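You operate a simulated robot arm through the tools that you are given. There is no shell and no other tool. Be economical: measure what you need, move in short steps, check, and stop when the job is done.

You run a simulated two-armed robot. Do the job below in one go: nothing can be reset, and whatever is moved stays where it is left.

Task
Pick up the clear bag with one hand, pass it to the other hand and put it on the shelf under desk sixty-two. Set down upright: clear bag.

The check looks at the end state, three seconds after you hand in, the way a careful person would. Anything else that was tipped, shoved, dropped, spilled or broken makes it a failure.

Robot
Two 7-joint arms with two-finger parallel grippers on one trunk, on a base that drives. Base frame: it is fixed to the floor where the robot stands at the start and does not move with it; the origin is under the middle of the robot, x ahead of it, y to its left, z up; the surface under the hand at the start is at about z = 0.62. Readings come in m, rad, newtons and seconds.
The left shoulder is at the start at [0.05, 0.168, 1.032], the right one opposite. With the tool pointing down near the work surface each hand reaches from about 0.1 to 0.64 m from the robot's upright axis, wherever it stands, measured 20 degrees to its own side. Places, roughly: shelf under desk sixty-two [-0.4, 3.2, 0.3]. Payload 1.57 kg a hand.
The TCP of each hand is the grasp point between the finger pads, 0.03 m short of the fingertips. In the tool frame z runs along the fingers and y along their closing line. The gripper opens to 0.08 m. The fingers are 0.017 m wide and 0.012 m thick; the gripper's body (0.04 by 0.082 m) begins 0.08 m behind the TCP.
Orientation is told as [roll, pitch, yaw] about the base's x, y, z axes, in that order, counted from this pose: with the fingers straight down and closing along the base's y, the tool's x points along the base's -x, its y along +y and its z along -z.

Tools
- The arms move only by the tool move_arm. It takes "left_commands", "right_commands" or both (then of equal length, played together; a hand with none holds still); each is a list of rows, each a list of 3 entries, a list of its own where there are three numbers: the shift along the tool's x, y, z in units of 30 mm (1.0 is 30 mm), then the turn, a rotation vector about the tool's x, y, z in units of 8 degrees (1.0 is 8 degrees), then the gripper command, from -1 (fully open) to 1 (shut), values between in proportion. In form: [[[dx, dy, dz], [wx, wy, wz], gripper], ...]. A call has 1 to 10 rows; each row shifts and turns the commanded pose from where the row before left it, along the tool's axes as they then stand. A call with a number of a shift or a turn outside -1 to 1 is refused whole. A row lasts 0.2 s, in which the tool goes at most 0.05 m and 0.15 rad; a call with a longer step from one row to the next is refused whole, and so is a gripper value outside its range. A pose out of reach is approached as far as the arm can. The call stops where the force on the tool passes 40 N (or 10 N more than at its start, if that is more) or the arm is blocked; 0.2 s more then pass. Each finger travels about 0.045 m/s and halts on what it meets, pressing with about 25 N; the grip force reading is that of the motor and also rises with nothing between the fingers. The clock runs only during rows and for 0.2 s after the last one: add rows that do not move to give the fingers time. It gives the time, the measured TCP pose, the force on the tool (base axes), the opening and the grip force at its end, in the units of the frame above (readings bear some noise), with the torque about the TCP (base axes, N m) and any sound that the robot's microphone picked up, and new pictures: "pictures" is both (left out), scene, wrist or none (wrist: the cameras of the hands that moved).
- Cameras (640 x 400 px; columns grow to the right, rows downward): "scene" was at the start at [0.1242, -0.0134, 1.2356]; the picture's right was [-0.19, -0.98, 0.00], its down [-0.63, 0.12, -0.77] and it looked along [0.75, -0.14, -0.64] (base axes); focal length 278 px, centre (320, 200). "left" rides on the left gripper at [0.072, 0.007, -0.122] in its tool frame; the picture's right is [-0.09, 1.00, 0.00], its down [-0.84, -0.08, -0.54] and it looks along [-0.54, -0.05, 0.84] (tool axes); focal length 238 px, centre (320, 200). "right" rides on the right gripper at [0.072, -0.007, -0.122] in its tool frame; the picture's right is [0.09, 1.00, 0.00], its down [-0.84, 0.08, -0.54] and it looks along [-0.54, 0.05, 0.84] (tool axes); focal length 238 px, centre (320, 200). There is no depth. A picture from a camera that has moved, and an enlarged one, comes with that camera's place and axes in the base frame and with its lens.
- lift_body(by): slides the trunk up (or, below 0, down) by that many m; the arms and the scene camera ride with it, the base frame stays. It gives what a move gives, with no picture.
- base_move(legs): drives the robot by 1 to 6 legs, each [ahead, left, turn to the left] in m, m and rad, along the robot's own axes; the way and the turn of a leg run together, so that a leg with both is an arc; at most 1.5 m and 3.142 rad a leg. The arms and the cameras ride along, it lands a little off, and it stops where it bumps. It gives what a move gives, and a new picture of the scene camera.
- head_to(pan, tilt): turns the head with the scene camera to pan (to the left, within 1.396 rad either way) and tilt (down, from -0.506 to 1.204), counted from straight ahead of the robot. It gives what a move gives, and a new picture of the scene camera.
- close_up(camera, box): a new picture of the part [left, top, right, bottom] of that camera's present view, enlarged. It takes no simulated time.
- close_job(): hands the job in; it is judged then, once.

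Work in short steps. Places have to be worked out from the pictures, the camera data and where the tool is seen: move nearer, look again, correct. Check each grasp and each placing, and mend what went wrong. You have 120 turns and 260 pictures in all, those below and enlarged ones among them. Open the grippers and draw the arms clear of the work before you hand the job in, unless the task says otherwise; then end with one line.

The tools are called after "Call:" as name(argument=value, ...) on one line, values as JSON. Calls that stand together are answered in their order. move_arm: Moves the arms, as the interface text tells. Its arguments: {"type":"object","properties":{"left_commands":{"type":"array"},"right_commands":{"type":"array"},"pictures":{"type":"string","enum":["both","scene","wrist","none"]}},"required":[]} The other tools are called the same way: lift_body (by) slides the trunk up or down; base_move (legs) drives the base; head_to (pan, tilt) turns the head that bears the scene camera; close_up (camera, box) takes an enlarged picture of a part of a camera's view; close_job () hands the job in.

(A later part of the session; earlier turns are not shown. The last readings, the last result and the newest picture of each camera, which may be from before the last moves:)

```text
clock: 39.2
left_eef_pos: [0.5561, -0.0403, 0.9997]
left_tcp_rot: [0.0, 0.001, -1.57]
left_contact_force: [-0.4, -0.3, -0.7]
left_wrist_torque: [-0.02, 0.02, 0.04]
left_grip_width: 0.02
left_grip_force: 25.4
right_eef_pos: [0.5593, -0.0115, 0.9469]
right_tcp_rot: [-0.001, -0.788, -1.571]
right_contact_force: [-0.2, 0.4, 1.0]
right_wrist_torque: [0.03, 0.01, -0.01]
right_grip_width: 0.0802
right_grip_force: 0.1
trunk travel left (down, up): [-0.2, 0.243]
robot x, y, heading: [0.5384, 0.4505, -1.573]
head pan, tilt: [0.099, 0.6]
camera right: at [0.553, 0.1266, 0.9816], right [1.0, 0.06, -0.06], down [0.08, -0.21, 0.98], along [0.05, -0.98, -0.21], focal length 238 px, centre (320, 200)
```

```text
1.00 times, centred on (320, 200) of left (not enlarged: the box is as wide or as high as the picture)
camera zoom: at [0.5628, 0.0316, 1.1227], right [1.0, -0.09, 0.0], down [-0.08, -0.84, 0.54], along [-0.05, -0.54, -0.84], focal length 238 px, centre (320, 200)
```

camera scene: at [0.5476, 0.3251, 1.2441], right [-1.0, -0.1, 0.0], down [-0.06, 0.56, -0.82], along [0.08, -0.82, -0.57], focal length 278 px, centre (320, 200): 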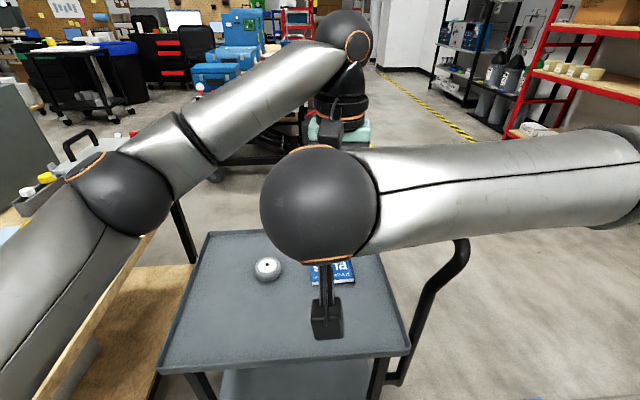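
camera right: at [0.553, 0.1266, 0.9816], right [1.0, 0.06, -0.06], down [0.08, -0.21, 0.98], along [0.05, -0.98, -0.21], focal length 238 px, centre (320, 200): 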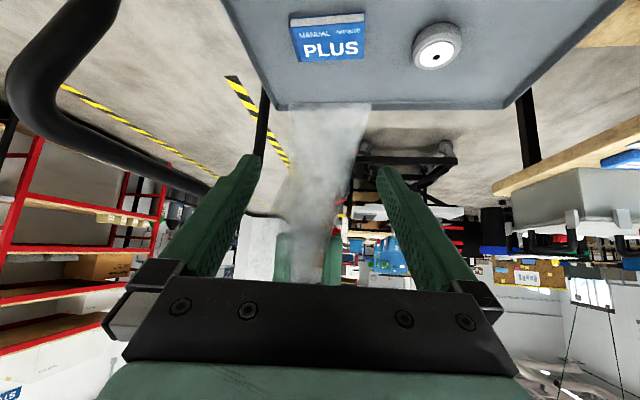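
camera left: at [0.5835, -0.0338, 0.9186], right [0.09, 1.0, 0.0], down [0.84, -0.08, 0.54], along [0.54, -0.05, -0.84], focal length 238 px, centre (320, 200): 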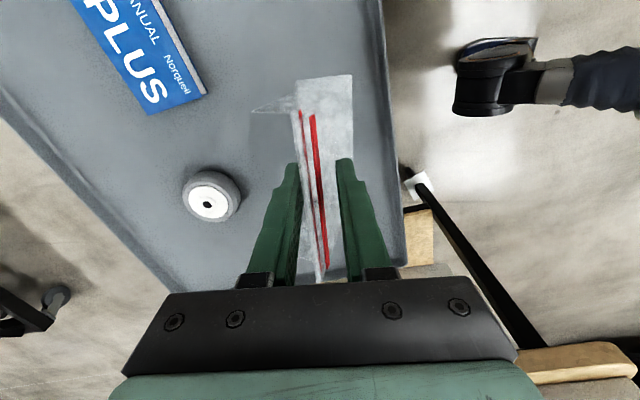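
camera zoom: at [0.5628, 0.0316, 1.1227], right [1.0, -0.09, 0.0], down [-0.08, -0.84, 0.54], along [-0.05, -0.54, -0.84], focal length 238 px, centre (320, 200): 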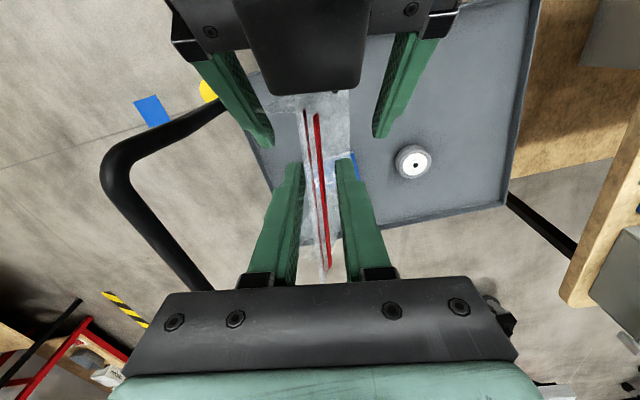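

Right fingers straddle the near half of the bag, below and clear of the left fingertips. I nudge 8 mm ahead and close the right gripper.

Call:
move_arm(right_commands=[[[-0.2, 0, 0.2], [0, 0, 0], -1], [[0, 0, 0], [0, 0, 0], 1], [[0, 0, 0], [0, 0, 0], 1], [[0, 0, 0], [0, 0, 0], 1], [[0, 0, 0], [0, 0, 0], 1], [[0, 0, 0], [0, 0, 0], 1], [[0, 0, 0], [0, 0, 0], 1], [[0, 0, 0], [0, 0, 0], 1]], pictures="wrist")

Call:
close_up(camera="left", box=[160, 0, 480, 300])

```text
clock: 41.0
left_eef_pos: [0.5559, -0.0407, 1.0006]
left_tcp_rot: [0.001, 0.001, -1.572]
left_contact_force: [-1.0, 1.4, 0.9]
left_wrist_torque: [0.1, 0.01, 0.0]
left_grip_width: 0.0197
left_grip_force: 25.0
right_eef_pos: [0.5598, -0.0208, 0.9485]
right_tcp_rot: [0.001, -0.786, -1.573]
right_contact_force: [0.5, -2.0, -1.2]
right_wrist_torque: [0.01, -0.03, 0.01]
right_grip_width: 0.0374
right_grip_force: 25.1
trunk travel left (down, up): [-0.2, 0.243]
robot x, y, heading: [0.537, 0.4529, -1.571]
head pan, tilt: [0.099, 0.6]
camera right: at [0.5529, 0.1169, 0.9835], right [1.0, 0.06, -0.07], down [0.08, -0.21, 0.98], along [0.05, -0.98, -0.21], focal length 238 px, centre (320, 200)
```

right: 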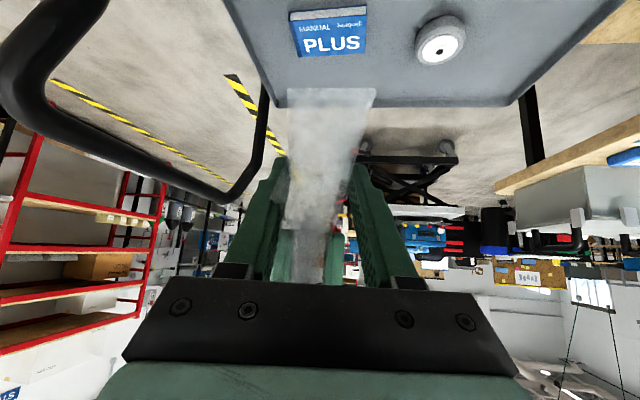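

```text
1.33 times, centred on (320, 150) of left
camera zoom: at [0.5627, 0.0317, 1.1228], right [1.0, -0.09, 0.0], down [-0.08, -0.84, 0.54], along [-0.05, -0.54, -0.84], focal length 318 px, centre (320, 267)
```

zoom: 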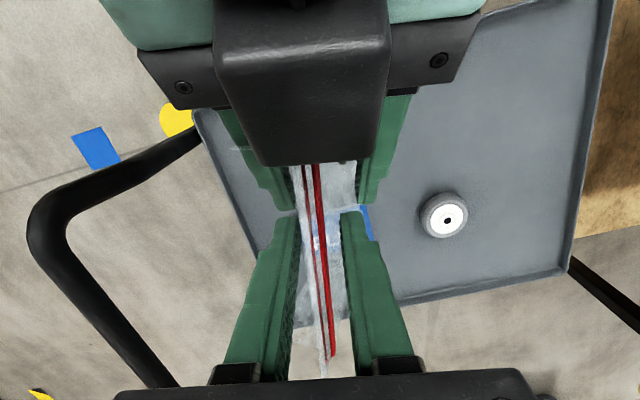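

The right hand holds the lower part firmly (37 mm, 25 N). I open the left gripper and, once open, raise it straight up.

Call:
move_arm(left_commands=[[[0, 0, 0], [0, 0, 0], -1], [[0, 0, 0], [0, 0, 0], -1], [[0, 0, 0], [0, 0, 0], -1], [[0, 0, 0], [0, 0, 0], -1], [[0, 0, -0.5], [0, 0, 0], -1], [[0, 0, -0.8], [0, 0, 0], -1], [[0, 0, -1], [0, 0, 0], -1], [[0, 0, -1], [0, 0, 0], -1]], pictures="wrist")

```text
clock: 42.8
left_eef_pos: [0.5571, -0.0395, 1.0998]
left_tcp_rot: [-0.001, 0.0, -1.569]
left_contact_force: [-1.3, 0.4, -0.3]
left_wrist_torque: [0.02, -0.02, -0.01]
left_grip_width: 0.0802
left_grip_force: 0.1
right_eef_pos: [0.5596, -0.0196, 0.9471]
right_tcp_rot: [0.001, -0.789, -1.574]
right_contact_force: [0.1, -0.3, -0.2]
right_wrist_torque: [0.04, 0.02, 0.02]
right_grip_width: 0.0377
right_grip_force: 24.9
trunk travel left (down, up): [-0.2, 0.243]
robot x, y, heading: [0.5379, 0.4513, -1.569]
head pan, tilt: [0.099, 0.6]
camera left: at [0.5632, 0.033, 1.2223], right [1.0, -0.09, 0.0], down [-0.08, -0.84, 0.54], along [-0.05, -0.54, -0.84], focal length 238 px, centre (320, 200)
```

left: 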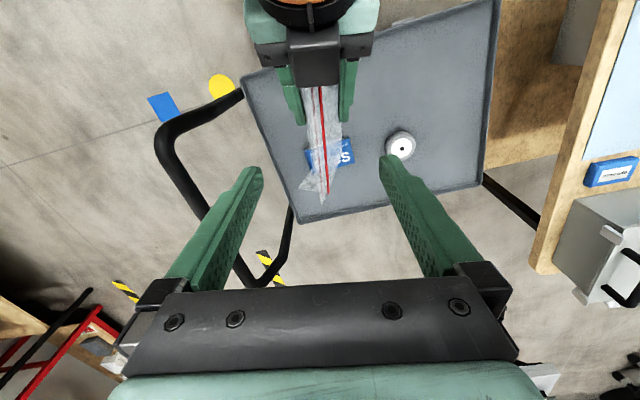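

Hand-over done: the bag stays in the right hand. I tuck the left hand up and aside, then back off from the trolley and slide away from it.

Call:
move_arm(left_commands=[[[0, 1, -0.5], [0, 0, 0], -1], [[0, 1, -0.5], [0, 0, 0], -1], [[0.3, 1, 0], [0, 0, 0], -1], [[0.5, 1, 0], [0, 0, 0], -1], [[0.8, 1, 0], [0, 0, 0], -1], [[1, 1, 0], [0, 0, 0], -1], [[1, 0.8, 0], [0, 0, 0], -1]], pictures="none")

Call:
base_move(legs=[[-0.12, 0, 0]])

Call:
head_to(pan=-1.39, tilt=0.5)

```text
clock: 44.4
left_eef_pos: [0.7621, 0.0667, 1.1293]
left_tcp_rot: [0.0, 0.0, -1.57]
left_contact_force: [0.3, 0.2, 0.1]
left_wrist_torque: [0.0, 0.03, 0.0]
left_grip_width: 0.08
left_grip_force: 0.0
right_eef_pos: [0.5603, -0.0199, 0.9481]
right_tcp_rot: [0.002, -0.786, -1.574]
right_contact_force: [1.7, -0.3, -0.1]
right_wrist_torque: [0.05, 0.0, -0.02]
right_grip_width: 0.0377
right_grip_force: 25.2
trunk travel left (down, up): [-0.2, 0.243]
robot x, y, heading: [0.5401, 0.4516, -1.567]
head pan, tilt: [0.099, 0.6]
```

```text
clock: 45.6
left_eef_pos: [0.7611, 0.1793, 1.1295]
left_tcp_rot: [0.0, 0.0, -1.572]
left_contact_force: [-0.3, -0.4, 0.0]
left_wrist_torque: [-0.02, 0.01, 0.01]
left_grip_width: 0.0798
left_grip_force: 0.1
right_eef_pos: [0.5592, 0.0936, 0.9494]
right_tcp_rot: [0.001, -0.789, -1.574]
right_contact_force: [-0.3, 0.3, -0.6]
right_wrist_torque: [0.0, -0.01, 0.02]
right_grip_width: 0.0377
right_grip_force: 25.1
trunk travel left (down, up): [-0.2, 0.243]
robot x, y, heading: [0.5404, 0.5649, -1.578]
head pan, tilt: [0.099, 0.6]
camera scene: at [0.5476, 0.4391, 1.2442], right [-1.0, -0.1, 0.0], down [-0.05, 0.56, -0.83], along [0.08, -0.82, -0.56], focal length 278 px, centre (320, 200)
```

scene: 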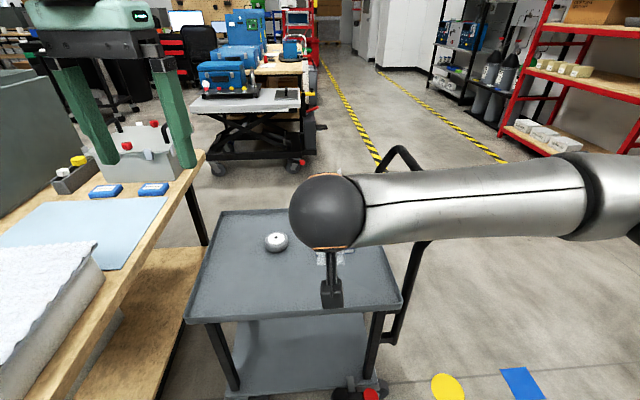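

```text
clock: 47.2
left_eef_pos: [0.7614, 0.178, 1.1291]
left_tcp_rot: [-0.001, 0.002, -1.573]
left_contact_force: [0.2, 0.1, -0.8]
left_wrist_torque: [-0.02, 0.03, 0.01]
left_grip_width: 0.0801
left_grip_force: 0.0
right_eef_pos: [0.5593, 0.0932, 0.9485]
right_tcp_rot: [-0.001, -0.786, -1.574]
right_contact_force: [-0.3, 0.0, 0.5]
right_wrist_torque: [0.01, -0.01, -0.02]
right_grip_width: 0.0375
right_grip_force: 25.4
trunk travel left (down, up): [-0.2, 0.243]
robot x, y, heading: [0.5391, 0.5639, -1.57]
head pan, tilt: [-1.389, 0.499]
camera scene: at [0.4496, 0.5103, 1.2532], right [-0.18, 0.98, 0.0], down [0.47, 0.09, -0.88], along [-0.86, -0.16, -0.48], focal length 278 px, centre (320, 200)
```

scene: 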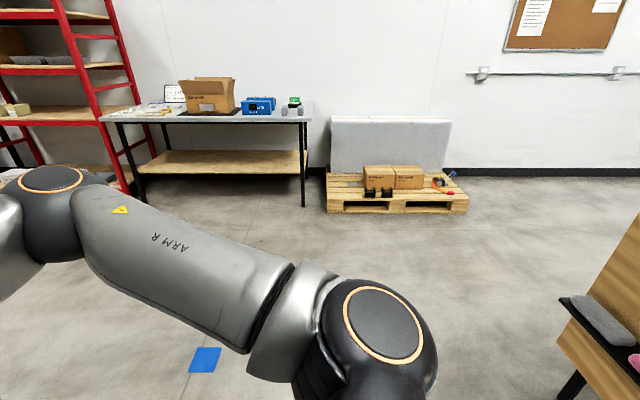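

The floor toward −x is clear as far as the pallet at about x −1.7. I slide right 1.5 m, then turn around to face desk 62.

Call:
base_move(legs=[[0, -1.5, 0], [0, 0, -3.1]])

Call:
head_to(pan=0, tilt=0.4)

```text
clock: 67.7
left_eef_pos: [-1.2239, 0.9349, 1.131]
left_tcp_rot: [0.0, 0.002, 1.659]
left_contact_force: [0.4, 0.2, -0.2]
left_wrist_torque: [-0.01, 0.03, -0.03]
left_grip_width: 0.0798
left_grip_force: 0.0
right_eef_pos: [-1.0308, 1.0382, 0.9482]
right_tcp_rot: [0.001, -0.788, 1.654]
right_contact_force: [-1.0, -0.1, 0.2]
right_wrist_torque: [0.02, -0.01, 0.0]
right_grip_width: 0.0365
right_grip_force: 25.4
trunk travel left (down, up): [-0.2, 0.243]
robot x, y, heading: [-0.9687, 0.5706, 1.655]
head pan, tilt: [-1.389, 0.499]
camera scene: at [-0.8839, 0.6358, 1.2532], right [0.26, -0.96, 0.0], down [-0.46, -0.13, -0.88], along [0.85, 0.23, -0.48], focal length 278 px, centre (320, 200)
```

scene: 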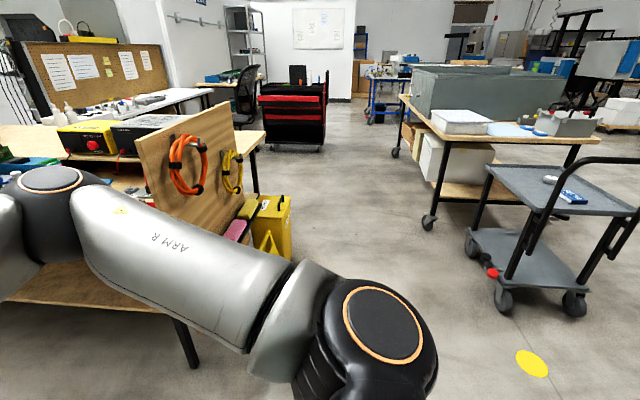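

```text
clock: 69.2
left_eef_pos: [-1.2251, 0.9338, 1.1297]
left_tcp_rot: [0.002, 0.003, 1.658]
left_contact_force: [-0.9, 0.2, -0.2]
left_wrist_torque: [-0.04, 0.03, -0.01]
left_grip_width: 0.0801
left_grip_force: 0.1
right_eef_pos: [-1.0298, 1.0387, 0.9493]
right_tcp_rot: [0.0, -0.787, 1.655]
right_contact_force: [-0.8, -0.3, 0.1]
right_wrist_torque: [-0.04, -0.01, 0.01]
right_grip_width: 0.0366
right_grip_force: 25.3
trunk travel left (down, up): [-0.2, 0.243]
robot x, y, heading: [-0.9688, 0.5684, 1.658]
head pan, tilt: [0.0, 0.4]
camera scene: at [-0.9794, 0.7041, 1.2623], right [1.0, 0.08, 0.0], down [0.03, -0.39, -0.92], along [-0.08, 0.92, -0.39], focal length 278 px, centre (320, 200)
```

scene: 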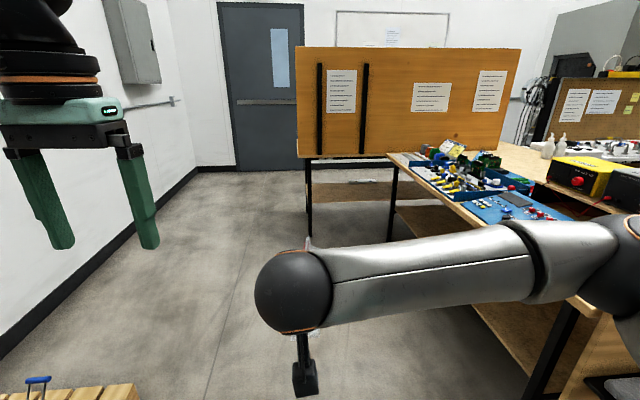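

Desk 62 stands ahead, with its shelf under the left part reachable from this side, left of the adjoining desk. I zoom in on the shelf.

Call:
close_up(camera="scene", box=[280, 130, 440, 250])

```text
3.33 times, centred on (360, 190) of scene
camera zoom: at [-0.9794, 0.7041, 1.2623], right [1.0, 0.08, 0.0], down [0.03, -0.39, -0.92], along [-0.08, 0.92, -0.39], focal length 926 px, centre (187, 233)
```

zoom: 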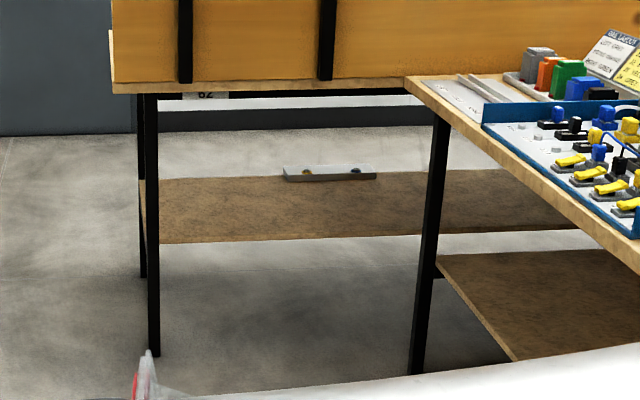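

The shelf front edge is at about y 2.9, the desk's left leg near x −1.25, and the adjoining desk's leg near x −0.57. The shelf is empty except for a grey bar at the back near (−0.78, 3.4). I square up and drive closer.

Call:
base_move(legs=[[0, 0, -0.087], [1.2, 0.15, 0]])

Call:
head_to(pan=-0.1, tilt=0.6)

```text
clock: 75.7
left_eef_pos: [-1.2896, 2.142, 1.1292]
left_tcp_rot: [-0.001, 0.002, 1.516]
left_contact_force: [-1.2, 0.0, -0.3]
left_wrist_torque: [-0.01, -0.03, 0.0]
left_grip_width: 0.0799
left_grip_force: 0.0
right_eef_pos: [-1.0831, 2.2171, 0.9485]
right_tcp_rot: [0.0, -0.788, 1.514]
right_contact_force: [0.4, -0.1, 0.5]
right_wrist_torque: [0.01, 0.0, -0.01]
right_grip_width: 0.0363
right_grip_force: 25.2
trunk travel left (down, up): [-0.2, 0.243]
robot x, y, heading: [-1.087, 1.7465, 1.516]
head pan, tilt: [0.0, 0.4]
camera scene: at [-1.0799, 1.8797, 1.2623], right [1.0, -0.06, 0.0], down [-0.02, -0.39, -0.92], along [0.05, 0.92, -0.39], focal length 278 px, centre (320, 200)
```

scene: 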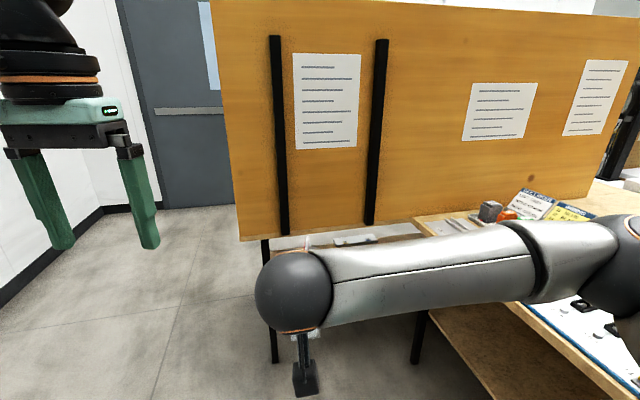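

```text
clock: 76.5
left_eef_pos: [-1.2915, 2.1424, 1.1294]
left_tcp_rot: [-0.001, 0.001, 1.518]
left_contact_force: [0.4, 0.5, 0.3]
left_wrist_torque: [0.02, -0.01, -0.01]
left_grip_width: 0.0798
left_grip_force: 0.0
right_eef_pos: [-1.0833, 2.2167, 0.948]
right_tcp_rot: [0.0, -0.787, 1.515]
right_contact_force: [-0.5, -1.1, 0.4]
right_wrist_torque: [-0.02, -0.01, -0.01]
right_grip_width: 0.0363
right_grip_force: 25.0
trunk travel left (down, up): [-0.2, 0.243]
robot x, y, heading: [-1.0893, 1.7443, 1.515]
head pan, tilt: [-0.099, 0.6]
camera scene: at [-1.0714, 1.8744, 1.2441], right [0.99, -0.15, 0.0], down [-0.09, -0.56, -0.83], along [0.13, 0.82, -0.56], focal length 278 px, centre (320, 200)
```

scene: 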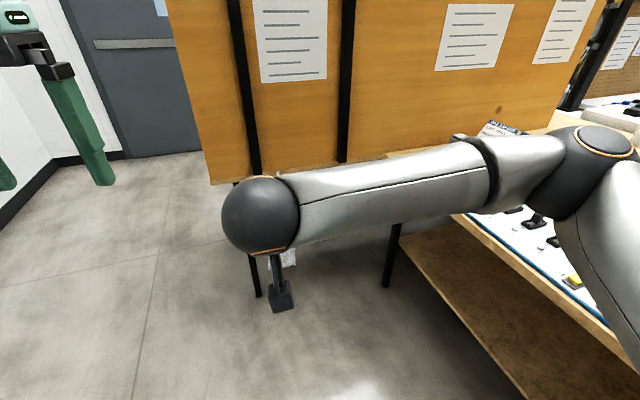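

From this side my right elbow would be over the neighbouring desk. The left end of desk 62 is open floor, so I'll approach the shelf from there, facing +x.

Call:
base_move(legs=[[0, 0.95, 0.055], [1.38, 0, 0]])

Call:
base_move(legs=[[0, 0, -1.571]])

```text
clock: 91.7
left_eef_pos: [-2.2356, 3.5463, 1.1299]
left_tcp_rot: [0.001, 0.0, 1.551]
left_contact_force: [0.3, -0.3, 0.5]
left_wrist_torque: [0.0, 0.02, 0.05]
left_grip_width: 0.0801
left_grip_force: 0.1
right_eef_pos: [-2.0322, 3.6277, 0.9489]
right_tcp_rot: [0.0, -0.785, 1.547]
right_contact_force: [0.1, 0.4, 0.6]
right_wrist_torque: [0.0, 0.0, -0.02]
right_grip_width: 0.0355
right_grip_force: 24.2
trunk travel left (down, up): [-0.2, 0.243]
robot x, y, heading: [-2.0206, 3.1536, 1.547]
head pan, tilt: [-0.099, 0.6]
camera scene: at [-2.0079, 3.2854, 1.2441], right [0.99, -0.12, 0.0], down [-0.07, -0.56, -0.82], along [0.1, 0.82, -0.57], focal length 278 px, centre (320, 200)
```

scene: 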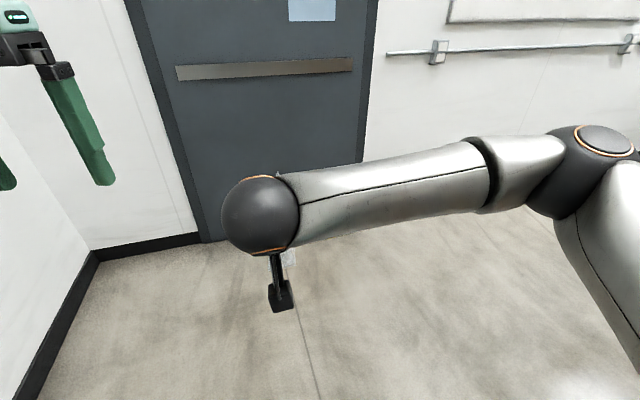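

```text
clock: 95.8
left_eef_pos: [-1.6398, 3.3881, 1.1289]
left_tcp_rot: [-0.001, 0.001, 0.025]
left_contact_force: [-0.2, 0.0, 0.6]
left_wrist_torque: [0.03, 0.02, 0.03]
left_grip_width: 0.0801
left_grip_force: 0.1
right_eef_pos: [-1.5489, 3.1878, 0.9501]
right_tcp_rot: [0.0, -0.787, 0.022]
right_contact_force: [0.4, 0.3, 0.5]
right_wrist_torque: [0.0, 0.02, 0.02]
right_grip_width: 0.0358
right_grip_force: 24.9
trunk travel left (down, up): [-0.2, 0.243]
robot x, y, heading: [-2.0207, 3.154, 0.021]
head pan, tilt: [-0.099, 0.6]
camera scene: at [-1.8915, 3.1516, 1.2441], right [-0.08, -1.0, 0.0], down [-0.56, 0.04, -0.83], along [0.82, -0.06, -0.56], focal length 278 px, centre (320, 200)
```

scene: 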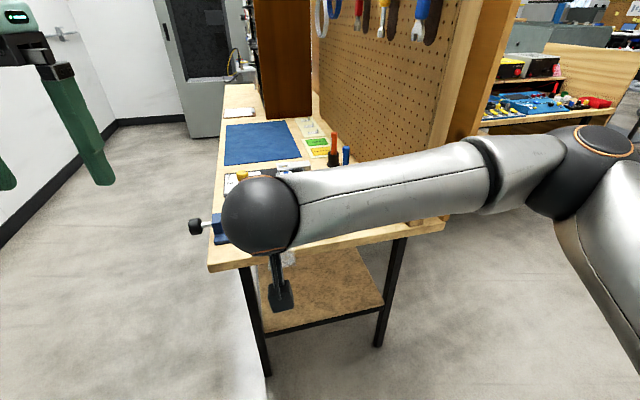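

Clear view: the shelf's open end spans y≈2.85–3.31 at x≈−1.28, and the board overhang ends at about x −1.35. I pull the left hand in and lower the trunk 0.2 m.

Call:
move_arm(left_commands=[[[1, 0, 0], [0, 0, 0], -1], [[1, 0, 0], [0, 0, 0], -1], [[1, 0, 0], [0, 0, 0], -1], [[1, 0, 0], [0, 0, 0], -1]], pictures="none")

Call:
lift_body(by=-0.19)

Call:
head_to(pan=0.05, tilt=0.7)

```text
clock: 96.8
left_eef_pos: [-1.7614, 3.3839, 1.131]
left_tcp_rot: [0.001, 0.001, 0.025]
left_contact_force: [0.2, 0.8, 0.3]
left_wrist_torque: [0.02, 0.02, 0.0]
left_grip_width: 0.08
left_grip_force: 0.1
right_eef_pos: [-1.5496, 3.1874, 0.9492]
right_tcp_rot: [0.0, -0.787, 0.022]
right_contact_force: [0.2, 0.3, 0.5]
right_wrist_torque: [0.02, 0.0, 0.01]
right_grip_width: 0.0354
right_grip_force: 25.1
trunk travel left (down, up): [-0.2, 0.243]
robot x, y, heading: [-2.0189, 3.1551, 0.021]
head pan, tilt: [-0.099, 0.6]
```

```text
clock: 98.8
left_eef_pos: [-1.761, 3.3839, 0.9401]
left_tcp_rot: [0.001, 0.001, 0.026]
left_contact_force: [-0.4, 0.6, 0.8]
left_wrist_torque: [0.0, 0.0, 0.0]
left_grip_width: 0.08
left_grip_force: 0.0
right_eef_pos: [-1.5495, 3.1856, 0.759]
right_tcp_rot: [-0.002, -0.788, 0.021]
right_contact_force: [0.1, 0.9, 0.0]
right_wrist_torque: [0.0, 0.03, 0.03]
right_grip_width: 0.0355
right_grip_force: 24.9
trunk travel left (down, up): [-0.01, 0.433]
robot x, y, heading: [-2.0189, 3.1573, 0.02]
head pan, tilt: [-0.099, 0.6]
```

```text
clock: 99.5
left_eef_pos: [-1.761, 3.3837, 0.9413]
left_tcp_rot: [0.0, 0.001, 0.025]
left_contact_force: [0.8, 0.6, -0.1]
left_wrist_torque: [0.01, 0.03, 0.01]
left_grip_width: 0.0804
left_grip_force: 0.0
right_eef_pos: [-1.5495, 3.187, 0.7586]
right_tcp_rot: [-0.001, -0.789, 0.021]
right_contact_force: [-0.3, -0.4, 1.1]
right_wrist_torque: [-0.03, 0.0, 0.04]
right_grip_width: 0.0354
right_grip_force: 25.0
trunk travel left (down, up): [-0.01, 0.433]
robot x, y, heading: [-2.0171, 3.1574, 0.025]
head pan, tilt: [0.051, 0.7]
camera scene: at [-1.8949, 3.1646, 1.0455], right [0.07, -1.0, 0.0], down [-0.64, -0.05, -0.77], along [0.76, 0.06, -0.64], focal length 278 px, centre (320, 200)
```

scene: 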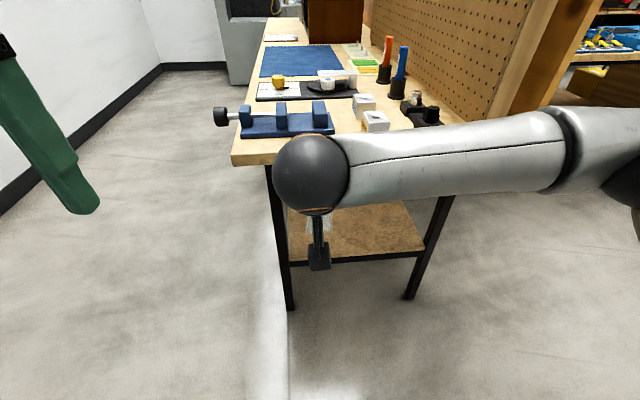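

Now I lower the bag in the free space in front of the shelf end, shifting it to y≈3.08.

Call:
move_arm(right_commands=[[[0.7, -0.36, 0.7], [0, 0, 0], 1], [[0.7, -0.36, 0.7], [0, 0, 0], 1], [[0.7, -0.36, 0.7], [0, 0, 0], 1], [[0.7, -0.36, 0.7], [0, 0, 0], 1], [[0.7, -0.36, 0.7], [0, 0, 0], 1], [[0.7, -0.36, 0.7], [0, 0, 0], 1], [[0.7, -0.36, 0.7], [0, 0, 0], 1], [[0.7, -0.36, 0.7], [0, 0, 0], 1], [[0.7, -0.36, 0.7], [0, 0, 0], 1], [[0.7, -0.36, 0.7], [0, 0, 0], 1]], pictures="both")

```text
clock: 101.8
left_eef_pos: [-1.7611, 3.3833, 0.9403]
left_tcp_rot: [0.0, 0.001, 0.025]
left_contact_force: [-0.1, -0.2, 0.4]
left_wrist_torque: [0.0, 0.02, 0.01]
left_grip_width: 0.0799
left_grip_force: 0.0
right_eef_pos: [-1.5481, 3.0795, 0.4627]
right_tcp_rot: [-0.001, -0.788, 0.02]
right_contact_force: [0.0, 0.4, 0.2]
right_wrist_torque: [0.03, 0.01, 0.0]
right_grip_width: 0.0352
right_grip_force: 25.0
trunk travel left (down, up): [-0.01, 0.433]
robot x, y, heading: [-2.0209, 3.1525, 0.024]
head pan, tilt: [0.051, 0.7]
camera scene: at [-1.8949, 3.1647, 1.0455], right [0.07, -1.0, 0.0], down [-0.64, -0.05, -0.76], along [0.76, 0.06, -0.64], focal length 278 px, centre (320, 200)
camera right: at [-1.6842, 3.0705, 0.4983], right [-0.09, 0.99, -0.07], down [0.2, 0.08, 0.98], along [0.98, 0.07, -0.21], focal length 238 px, centre (320, 200)
```

scene: 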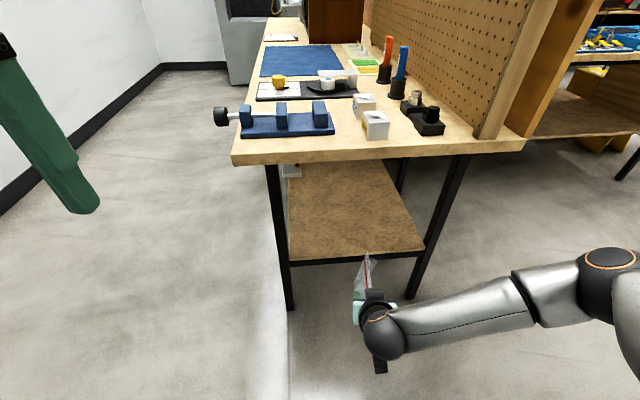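
right: 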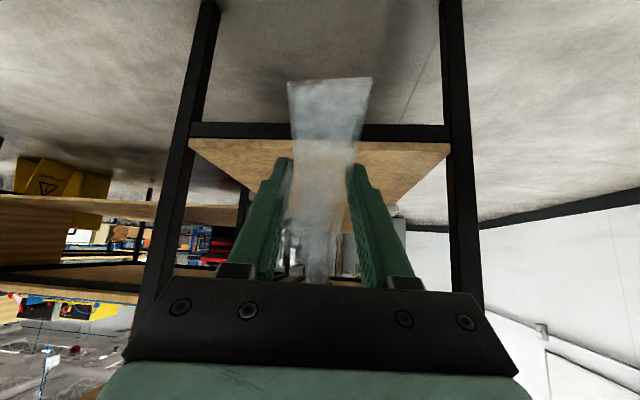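

The wrist view triangulates well: shelf surface z≈0.31, its end at x≈−1.306, and its width y 2.87–3.31, with the bag (base z≈0.41) centred on it. I lower 4 cm more, then drive 0.25 m forward.

Call:
move_arm(right_commands=[[[0.5, 0, 0.5], [0, 0, 0], 1], [[0.45, 0, 0.45], [0, 0, 0], 1]], pictures="none")

Call:
base_move(legs=[[0.25, 0, 0]])

Call:
close_up(camera="right", box=[0, 0, 640, 400])

```text
clock: 102.3
left_eef_pos: [-1.7611, 3.3848, 0.941]
left_tcp_rot: [0.0, 0.002, 0.023]
left_contact_force: [-0.4, 0.5, -0.1]
left_wrist_torque: [0.03, 0.04, 0.03]
left_grip_width: 0.0798
left_grip_force: 0.1
right_eef_pos: [-1.5477, 3.0807, 0.4236]
right_tcp_rot: [0.0, -0.789, 0.021]
right_contact_force: [-0.6, 1.1, 1.0]
right_wrist_torque: [-0.02, 0.01, 0.0]
right_grip_width: 0.0351
right_grip_force: 25.1
trunk travel left (down, up): [-0.01, 0.433]
robot x, y, heading: [-2.0209, 3.155, 0.023]
head pan, tilt: [0.051, 0.7]
```

```text
clock: 104.2
left_eef_pos: [-1.5133, 3.389, 0.9412]
left_tcp_rot: [0.0, 0.0, 0.023]
left_contact_force: [0.0, 0.7, -0.2]
left_wrist_torque: [0.01, -0.01, -0.03]
left_grip_width: 0.0798
left_grip_force: 0.0
right_eef_pos: [-1.3001, 3.0837, 0.4242]
right_tcp_rot: [-0.001, -0.788, 0.02]
right_contact_force: [0.2, 0.3, -0.5]
right_wrist_torque: [0.01, 0.03, -0.03]
right_grip_width: 0.0352
right_grip_force: 25.1
trunk travel left (down, up): [-0.01, 0.433]
robot x, y, heading: [-1.7718, 3.1582, 0.02]
head pan, tilt: [0.051, 0.7]
camera scene: at [-1.6479, 3.1696, 1.0455], right [0.07, -1.0, 0.0], down [-0.64, -0.05, -0.77], along [0.76, 0.05, -0.64], focal length 278 px, centre (320, 200)
```

scene: 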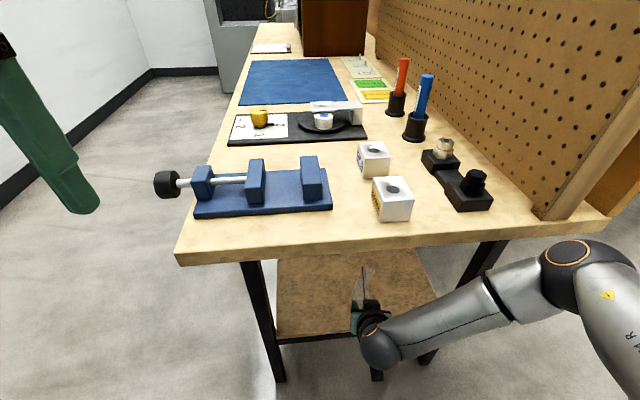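

```text
1.00 times, centred on (320, 200) of right (not enlarged: the box is as wide or as high as the picture)
camera zoom: at [-1.4376, 3.0758, 0.4581], right [-0.08, 0.99, -0.07], down [0.2, 0.08, 0.98], along [0.98, 0.07, -0.21], focal length 238 px, centre (320, 200)
```

zoom: 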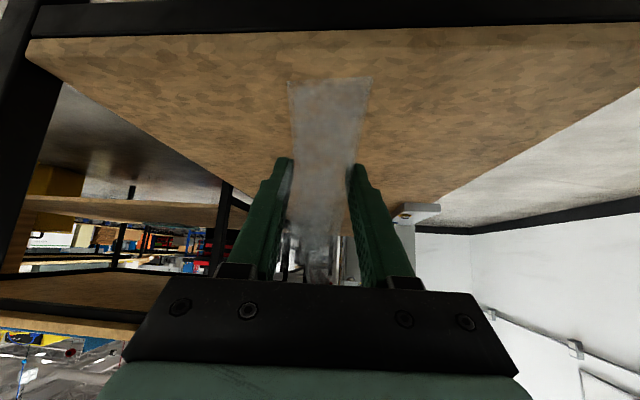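

The right elbow appears close to the desk's corner, so I check that clearance before going on.

Call:
close_up(camera="scene", box=[460, 180, 640, 360])

Call:
head_to(pan=-0.6, tilt=1.0)

```text
2.22 times, centred on (550, 270) of scene
camera zoom: at [-1.6479, 3.1696, 1.0455], right [0.07, -1.0, 0.0], down [-0.64, -0.05, -0.77], along [0.76, 0.05, -0.64], focal length 618 px, centre (-191, 44)
```

zoom: 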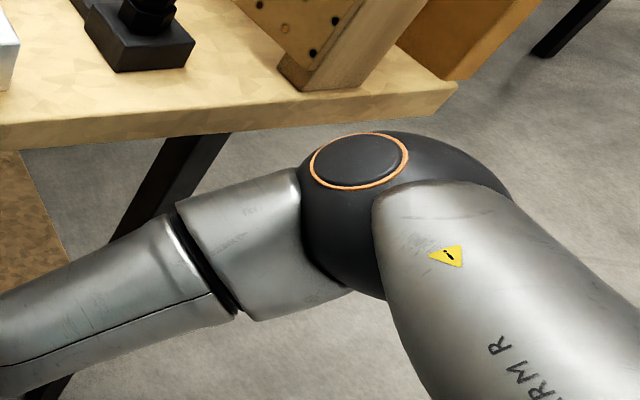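

```text
clock: 105.2
left_eef_pos: [-1.5144, 3.3899, 0.9407]
left_tcp_rot: [-0.001, 0.0, 0.021]
left_contact_force: [-0.4, -0.8, -0.5]
left_wrist_torque: [0.0, -0.01, 0.01]
left_grip_width: 0.0801
left_grip_force: 0.1
right_eef_pos: [-1.2998, 3.0834, 0.4232]
right_tcp_rot: [0.0, -0.787, 0.018]
right_contact_force: [-0.2, 0.2, 0.0]
right_wrist_torque: [0.0, 0.02, -0.01]
right_grip_width: 0.0348
right_grip_force: 25.2
trunk travel left (down, up): [-0.01, 0.433]
robot x, y, heading: [-1.7738, 3.1603, 0.02]
head pan, tilt: [-0.6, 1.0]
camera scene: at [-1.6743, 3.1255, 1.0221], right [-0.55, -0.84, 0.0], down [-0.7, 0.46, -0.54], along [0.45, -0.3, -0.84], focal length 278 px, centre (320, 200)
```

scene: 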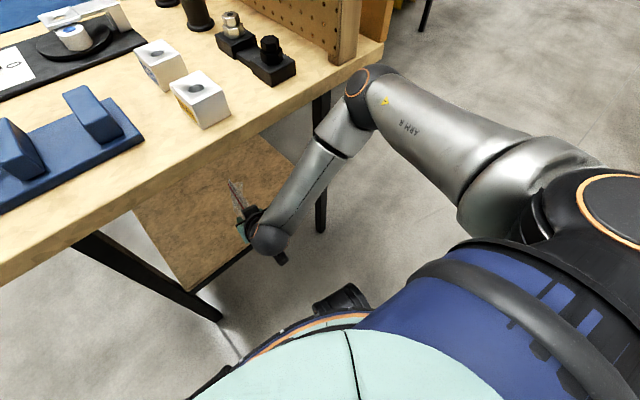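

The elbow sits about 5 cm short of the desk corner, so I won't drive further. I back up 8 cm and extend the arm instead, which straightens the elbow away from the desk.

Call:
base_move(legs=[[-0.08, 0, 0]])

Call:
move_arm(right_commands=[[[-0.6, 0, 0.6], [0, 0, 0], 1], [[-0.6, 0, 0.6], [0, 0, 0], 1], [[-0.6, 0, 0.6], [0, 0, 0], 1], [[-0.6, 0, 0.6], [0, 0, 0], 1]], pictures="both")

```text
clock: 106.2
left_eef_pos: [-1.5937, 3.3877, 0.9386]
left_tcp_rot: [-0.001, 0.003, 0.024]
left_contact_force: [0.0, 1.3, 0.6]
left_wrist_torque: [0.02, 0.0, -0.03]
left_grip_width: 0.0798
left_grip_force: 0.1
right_eef_pos: [-1.3804, 3.0847, 0.4238]
right_tcp_rot: [0.0, -0.786, 0.021]
right_contact_force: [-0.2, -0.1, 0.1]
right_wrist_torque: [-0.03, 0.01, -0.01]
right_grip_width: 0.035
right_grip_force: 25.2
trunk travel left (down, up): [-0.01, 0.433]
robot x, y, heading: [-1.8553, 3.1567, 0.026]
head pan, tilt: [-0.6, 1.0]
camera scene: at [-1.7548, 3.124, 1.0221], right [-0.55, -0.84, 0.0], down [-0.7, 0.46, -0.54], along [0.45, -0.3, -0.84], focal length 278 px, centre (320, 200)
```

scene: 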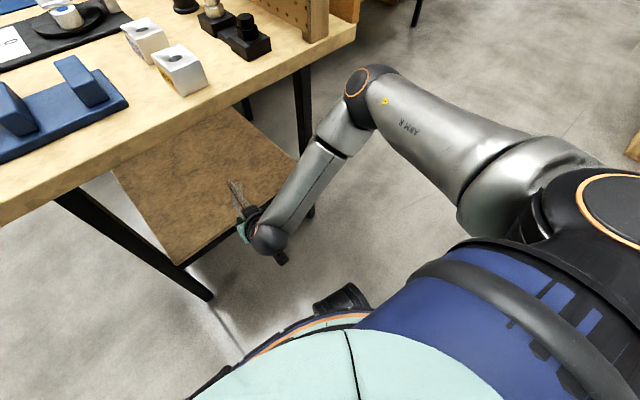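

```text
clock: 107.2
left_eef_pos: [-1.595, 3.3879, 0.9413]
left_tcp_rot: [0.002, -0.001, 0.025]
left_contact_force: [-0.6, -1.1, 0.5]
left_wrist_torque: [-0.02, 0.01, 0.01]
left_grip_width: 0.08
left_grip_force: 0.1
right_eef_pos: [-1.2774, 3.0864, 0.4216]
right_tcp_rot: [0.0, -0.784, 0.022]
right_contact_force: [0.5, 0.1, 0.6]
right_wrist_torque: [0.0, -0.01, 0.02]
right_grip_width: 0.0349
right_grip_force: 24.9
trunk travel left (down, up): [-0.01, 0.433]
robot x, y, heading: [-1.855, 3.1561, 0.021]
head pan, tilt: [-0.6, 1.0]
camera scene: at [-1.7549, 3.1239, 1.0221], right [-0.55, -0.84, 0.0], down [-0.7, 0.46, -0.54], along [0.45, -0.3, -0.84], focal length 278 px, centre (320, 200)
camera right: at [-1.4149, 3.0782, 0.4575], right [-0.09, 0.99, -0.07], down [0.2, 0.08, 0.98], along [0.97, 0.07, -0.21], focal length 238 px, centre (320, 200)
```

scene: 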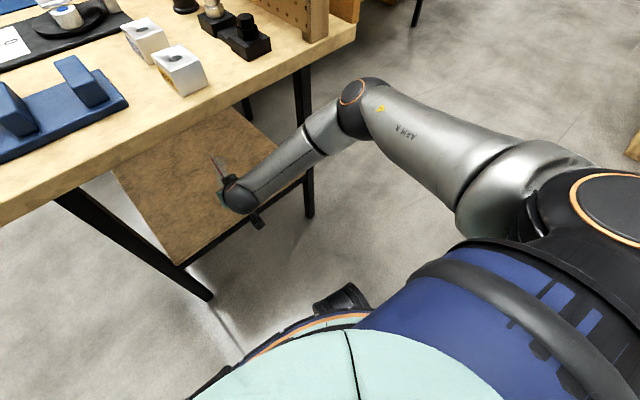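
right: 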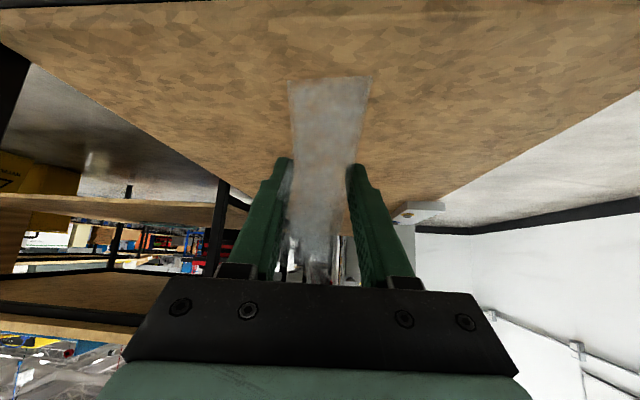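

The elbow has swung clear. I extend another 8.5 cm and lower 2 cm.

Call:
move_arm(right_commands=[[[-0.6, 0, 0.6], [0, 0, 0], 1], [[-0.6, 0, 0.6], [0, 0, 0], 1], [[-0.6, 0, 0.6], [0, 0, 0], 1], [[-0.2, 0, 0.2], [0, 0, 0], 1], [[0.4, 0, 0.4], [0, 0, 0], 1], [[0, 0, 0], [0, 0, 0], 1]], pictures="both")

```text
clock: 108.7
left_eef_pos: [-1.5947, 3.3883, 0.94]
left_tcp_rot: [0.0, 0.002, 0.024]
left_contact_force: [-0.8, 0.2, 0.1]
left_wrist_torque: [-0.02, 0.02, 0.02]
left_grip_width: 0.0799
left_grip_force: 0.0
right_eef_pos: [-1.1931, 3.09, 0.4071]
right_tcp_rot: [-0.001, -0.789, 0.022]
right_contact_force: [-0.7, 0.1, 0.1]
right_wrist_torque: [0.03, 0.0, 0.02]
right_grip_width: 0.0349
right_grip_force: 25.2
trunk travel left (down, up): [-0.01, 0.433]
robot x, y, heading: [-1.8518, 3.1605, 0.023]
head pan, tilt: [-0.6, 1.0]
camera scene: at [-1.7548, 3.124, 1.0221], right [-0.55, -0.84, 0.0], down [-0.7, 0.46, -0.54], along [0.45, -0.3, -0.84], focal length 278 px, centre (320, 200)
camera right: at [-1.331, 3.0801, 0.4407], right [-0.09, 0.99, -0.07], down [0.2, 0.08, 0.98], along [0.97, 0.07, -0.21], focal length 238 px, centre (320, 200)
```

scene: 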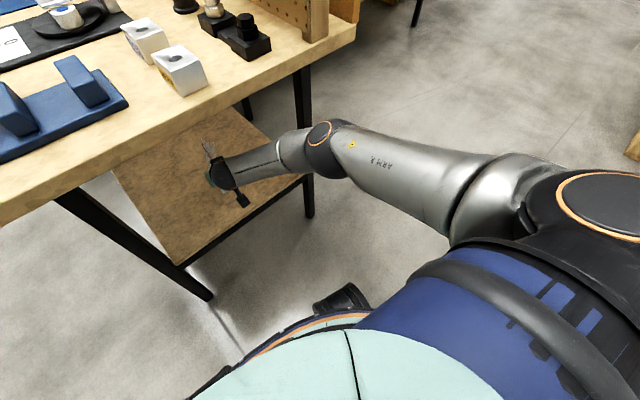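
right: 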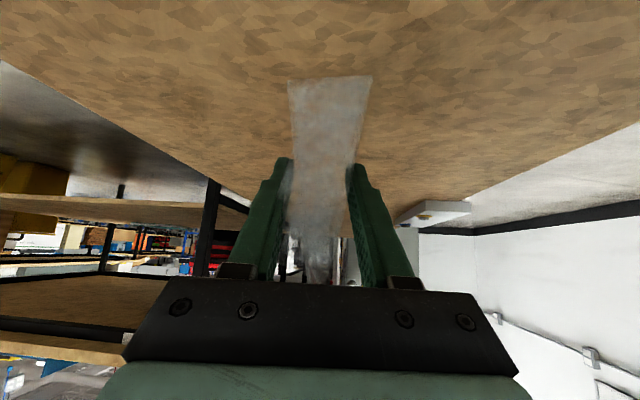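

The bag base should be about 4–5 cm above the shelf. I lower 3 cm, then continue in small steps watching the force.

Call:
move_arm(right_commands=[[[0.35, 0, 0.35], [0, 0, 0], 1], [[0.35, 0, 0.35], [0, 0, 0], 1], [[0, 0, 0], [0, 0, 0], 1]], pictures="wrist")

```text
clock: 109.5
left_eef_pos: [-1.5967, 3.3871, 0.9419]
left_tcp_rot: [0.001, -0.001, 0.024]
left_contact_force: [-0.4, 0.7, -0.2]
left_wrist_torque: [-0.03, -0.01, 0.0]
left_grip_width: 0.0801
left_grip_force: 0.1
right_eef_pos: [-1.1914, 3.0855, 0.3824]
right_tcp_rot: [-0.004, -0.798, 0.021]
right_contact_force: [2.0, -5.4, 21.1]
right_wrist_torque: [0.31, -0.29, 0.04]
right_grip_width: 0.0363
right_grip_force: 25.3
trunk travel left (down, up): [-0.01, 0.433]
robot x, y, heading: [-1.8552, 3.1616, 0.022]
head pan, tilt: [-0.6, 1.0]
camera right: at [-1.3287, 3.0779, 0.4162], right [-0.08, 0.99, -0.07], down [0.2, 0.08, 0.98], along [0.98, 0.07, -0.2], focal length 238 px, centre (320, 200)
```

right: 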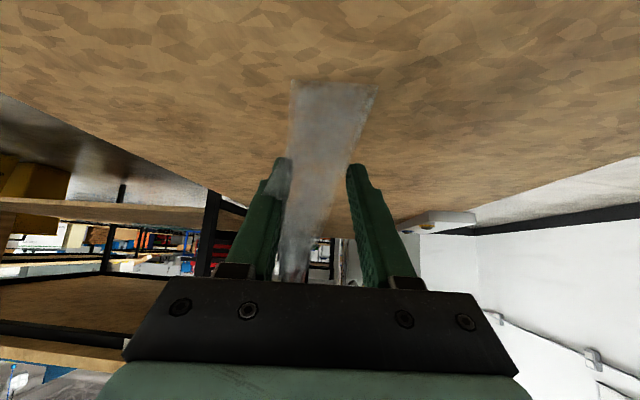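

Contact already: 21 N upward, so the bag is on the shelf. I ease up about 5 mm to relieve the pressing.

Call:
move_arm(right_commands=[[[-0.12, 0, -0.12], [0, 0, 0], 1], [[0, 0, 0], [0, 0, 0], 1], [[0, 0, 0], [0, 0, 0], 1]], pictures="wrist")

```text
clock: 110.2
left_eef_pos: [-1.5956, 3.3871, 0.9413]
left_tcp_rot: [0.0, 0.001, 0.025]
left_contact_force: [0.2, -0.2, 0.2]
left_wrist_torque: [0.0, -0.02, -0.04]
left_grip_width: 0.08
left_grip_force: 0.1
right_eef_pos: [-1.1942, 3.0893, 0.382]
right_tcp_rot: [-0.001, -0.791, 0.021]
right_contact_force: [1.6, -2.5, 12.1]
right_wrist_torque: [0.22, -0.76, -0.17]
right_grip_width: 0.0364
right_grip_force: 24.8
trunk travel left (down, up): [-0.01, 0.433]
robot x, y, heading: [-1.8543, 3.1602, 0.027]
head pan, tilt: [-0.6, 1.0]
camera right: at [-1.3307, 3.08, 0.4169], right [-0.09, 0.99, -0.07], down [0.2, 0.08, 0.98], along [0.98, 0.07, -0.21], focal length 238 px, centre (320, 200)
```

right: 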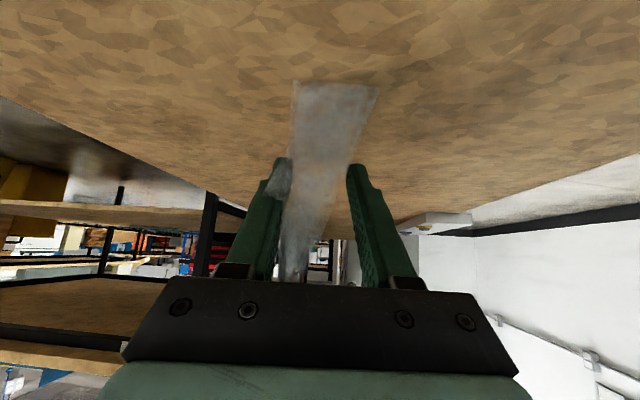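

The torque suggests contact is at the bag's far bottom edge (about 6 cm ahead of the TCP), so it may be slightly nose-down. I look closely at the base.

Call:
close_up(camera="right", box=[240, 50, 440, 290])

Call:
head_to(pan=-0.2, tilt=0.9)

```text
1.67 times, centred on (340, 170) of right
camera zoom: at [-1.3307, 3.08, 0.4169], right [-0.09, 0.99, -0.07], down [0.2, 0.08, 0.98], along [0.98, 0.07, -0.21], focal length 397 px, centre (287, 250)
```

zoom: 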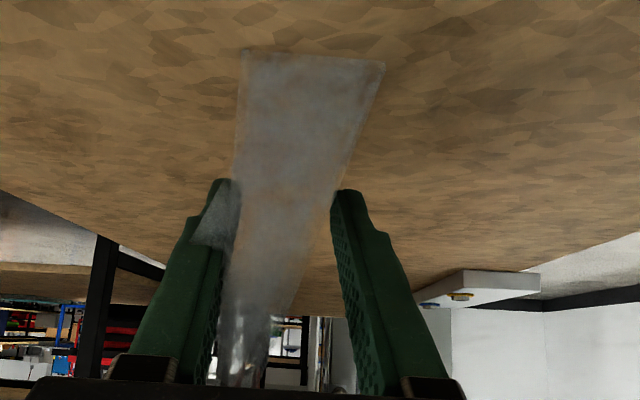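

```text
clock: 111.1
left_eef_pos: [-1.5959, 3.3879, 0.9409]
left_tcp_rot: [0.001, 0.0, 0.026]
left_contact_force: [0.9, 0.6, -0.6]
left_wrist_torque: [0.01, -0.02, -0.01]
left_grip_width: 0.0801
left_grip_force: 0.0
right_eef_pos: [-1.1944, 3.0896, 0.3827]
right_tcp_rot: [0.002, -0.793, 0.02]
right_contact_force: [1.6, -0.3, 12.5]
right_wrist_torque: [0.32, -0.5, -0.06]
right_grip_width: 0.0364
right_grip_force: 25.4
trunk travel left (down, up): [-0.01, 0.433]
robot x, y, heading: [-1.8553, 3.1604, 0.026]
head pan, tilt: [-0.201, 0.901]
camera scene: at [-1.74, 3.1486, 1.0295], right [-0.18, -0.98, 0.0], down [-0.77, 0.14, -0.62], along [0.61, -0.11, -0.78], focal length 278 px, centre (320, 200)
```

scene: 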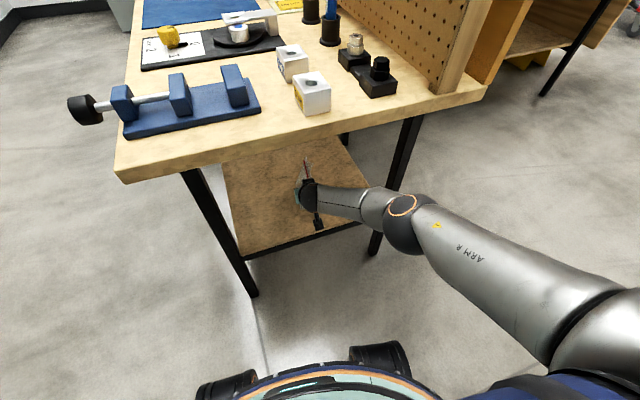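

The base looks roughly flat on the shelf. I ease up another few millimetres until only a light contact remains.

Call:
move_arm(right_commands=[[[-0.1, 0, -0.1], [0, 0, 0], 1], [[0, 0, 0], [0, 0, 0], 1], [[0, 0, 0], [0, 0, 0], 1]], pictures="none")

Call:
close_up(camera="right", box=[240, 50, 440, 290])

```text
clock: 111.9
left_eef_pos: [-1.5945, 3.3878, 0.9404]
left_tcp_rot: [-0.001, 0.001, 0.024]
left_contact_force: [-0.4, -0.5, -0.3]
left_wrist_torque: [-0.05, -0.02, -0.01]
left_grip_width: 0.0799
left_grip_force: 0.1
right_eef_pos: [-1.1942, 3.0875, 0.3834]
right_tcp_rot: [0.0, -0.785, 0.02]
right_contact_force: [0.2, 0.4, -0.5]
right_wrist_torque: [0.03, -0.01, -0.01]
right_grip_width: 0.0361
right_grip_force: 25.0
trunk travel left (down, up): [-0.01, 0.433]
robot x, y, heading: [-1.8573, 3.158, 0.022]
head pan, tilt: [-0.201, 0.901]
```

```text
1.67 times, centred on (340, 170) of right
camera zoom: at [-1.331, 3.0794, 0.4195], right [-0.09, 0.99, -0.07], down [0.21, 0.08, 0.98], along [0.97, 0.07, -0.21], focal length 397 px, centre (287, 250)
```

zoom: 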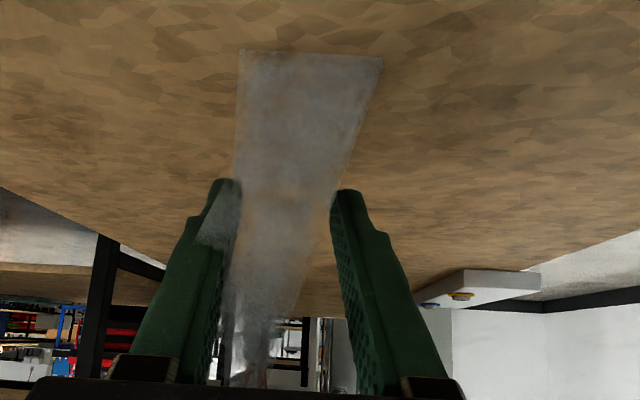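

The contact force is now nil, with the bag a millimetre or two above or just touching the shelf. I lower 2 mm and open the gripper gradually.

Call:
move_arm(right_commands=[[[0.06, 0, 0.06], [0, 0, 0], 1], [[0, 0, 0], [0, 0, 0], 0.05], [[0, 0, 0], [0, 0, 0], -0.05], [[0, 0, 0], [0, 0, 0], -0.15], [[0, 0, 0], [0, 0, 0], -0.25], [[0, 0, 0], [0, 0, 0], -0.4], [[0, 0, 0], [0, 0, 0], -0.6]], pictures="wrist")

```text
clock: 113.5
left_eef_pos: [-1.5946, 3.3871, 0.9409]
left_tcp_rot: [0.0, 0.002, 0.025]
left_contact_force: [-0.4, 1.1, -0.1]
left_wrist_torque: [0.02, 0.04, 0.0]
left_grip_width: 0.0798
left_grip_force: 0.0
right_eef_pos: [-1.1942, 3.0886, 0.3831]
right_tcp_rot: [0.001, -0.787, 0.022]
right_contact_force: [-0.1, 0.1, 0.2]
right_wrist_torque: [0.04, -0.01, -0.02]
right_grip_width: 0.0642
right_grip_force: 0.2
trunk travel left (down, up): [-0.01, 0.433]
robot x, y, heading: [-1.8521, 3.1575, 0.024]
head pan, tilt: [-0.201, 0.901]
camera right: at [-1.3309, 3.08, 0.4178], right [-0.09, 0.99, -0.07], down [0.2, 0.08, 0.98], along [0.98, 0.07, -0.21], focal length 238 px, centre (320, 200)
```

right: 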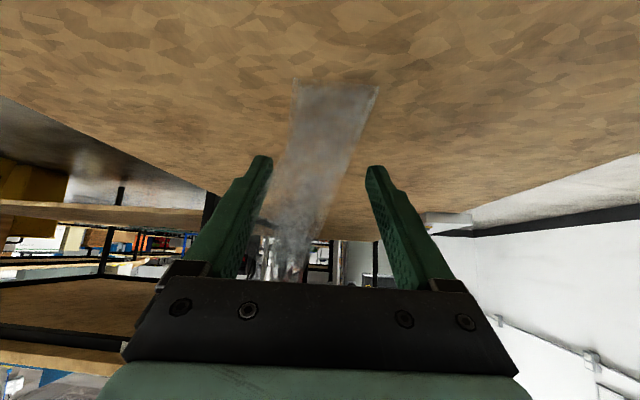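

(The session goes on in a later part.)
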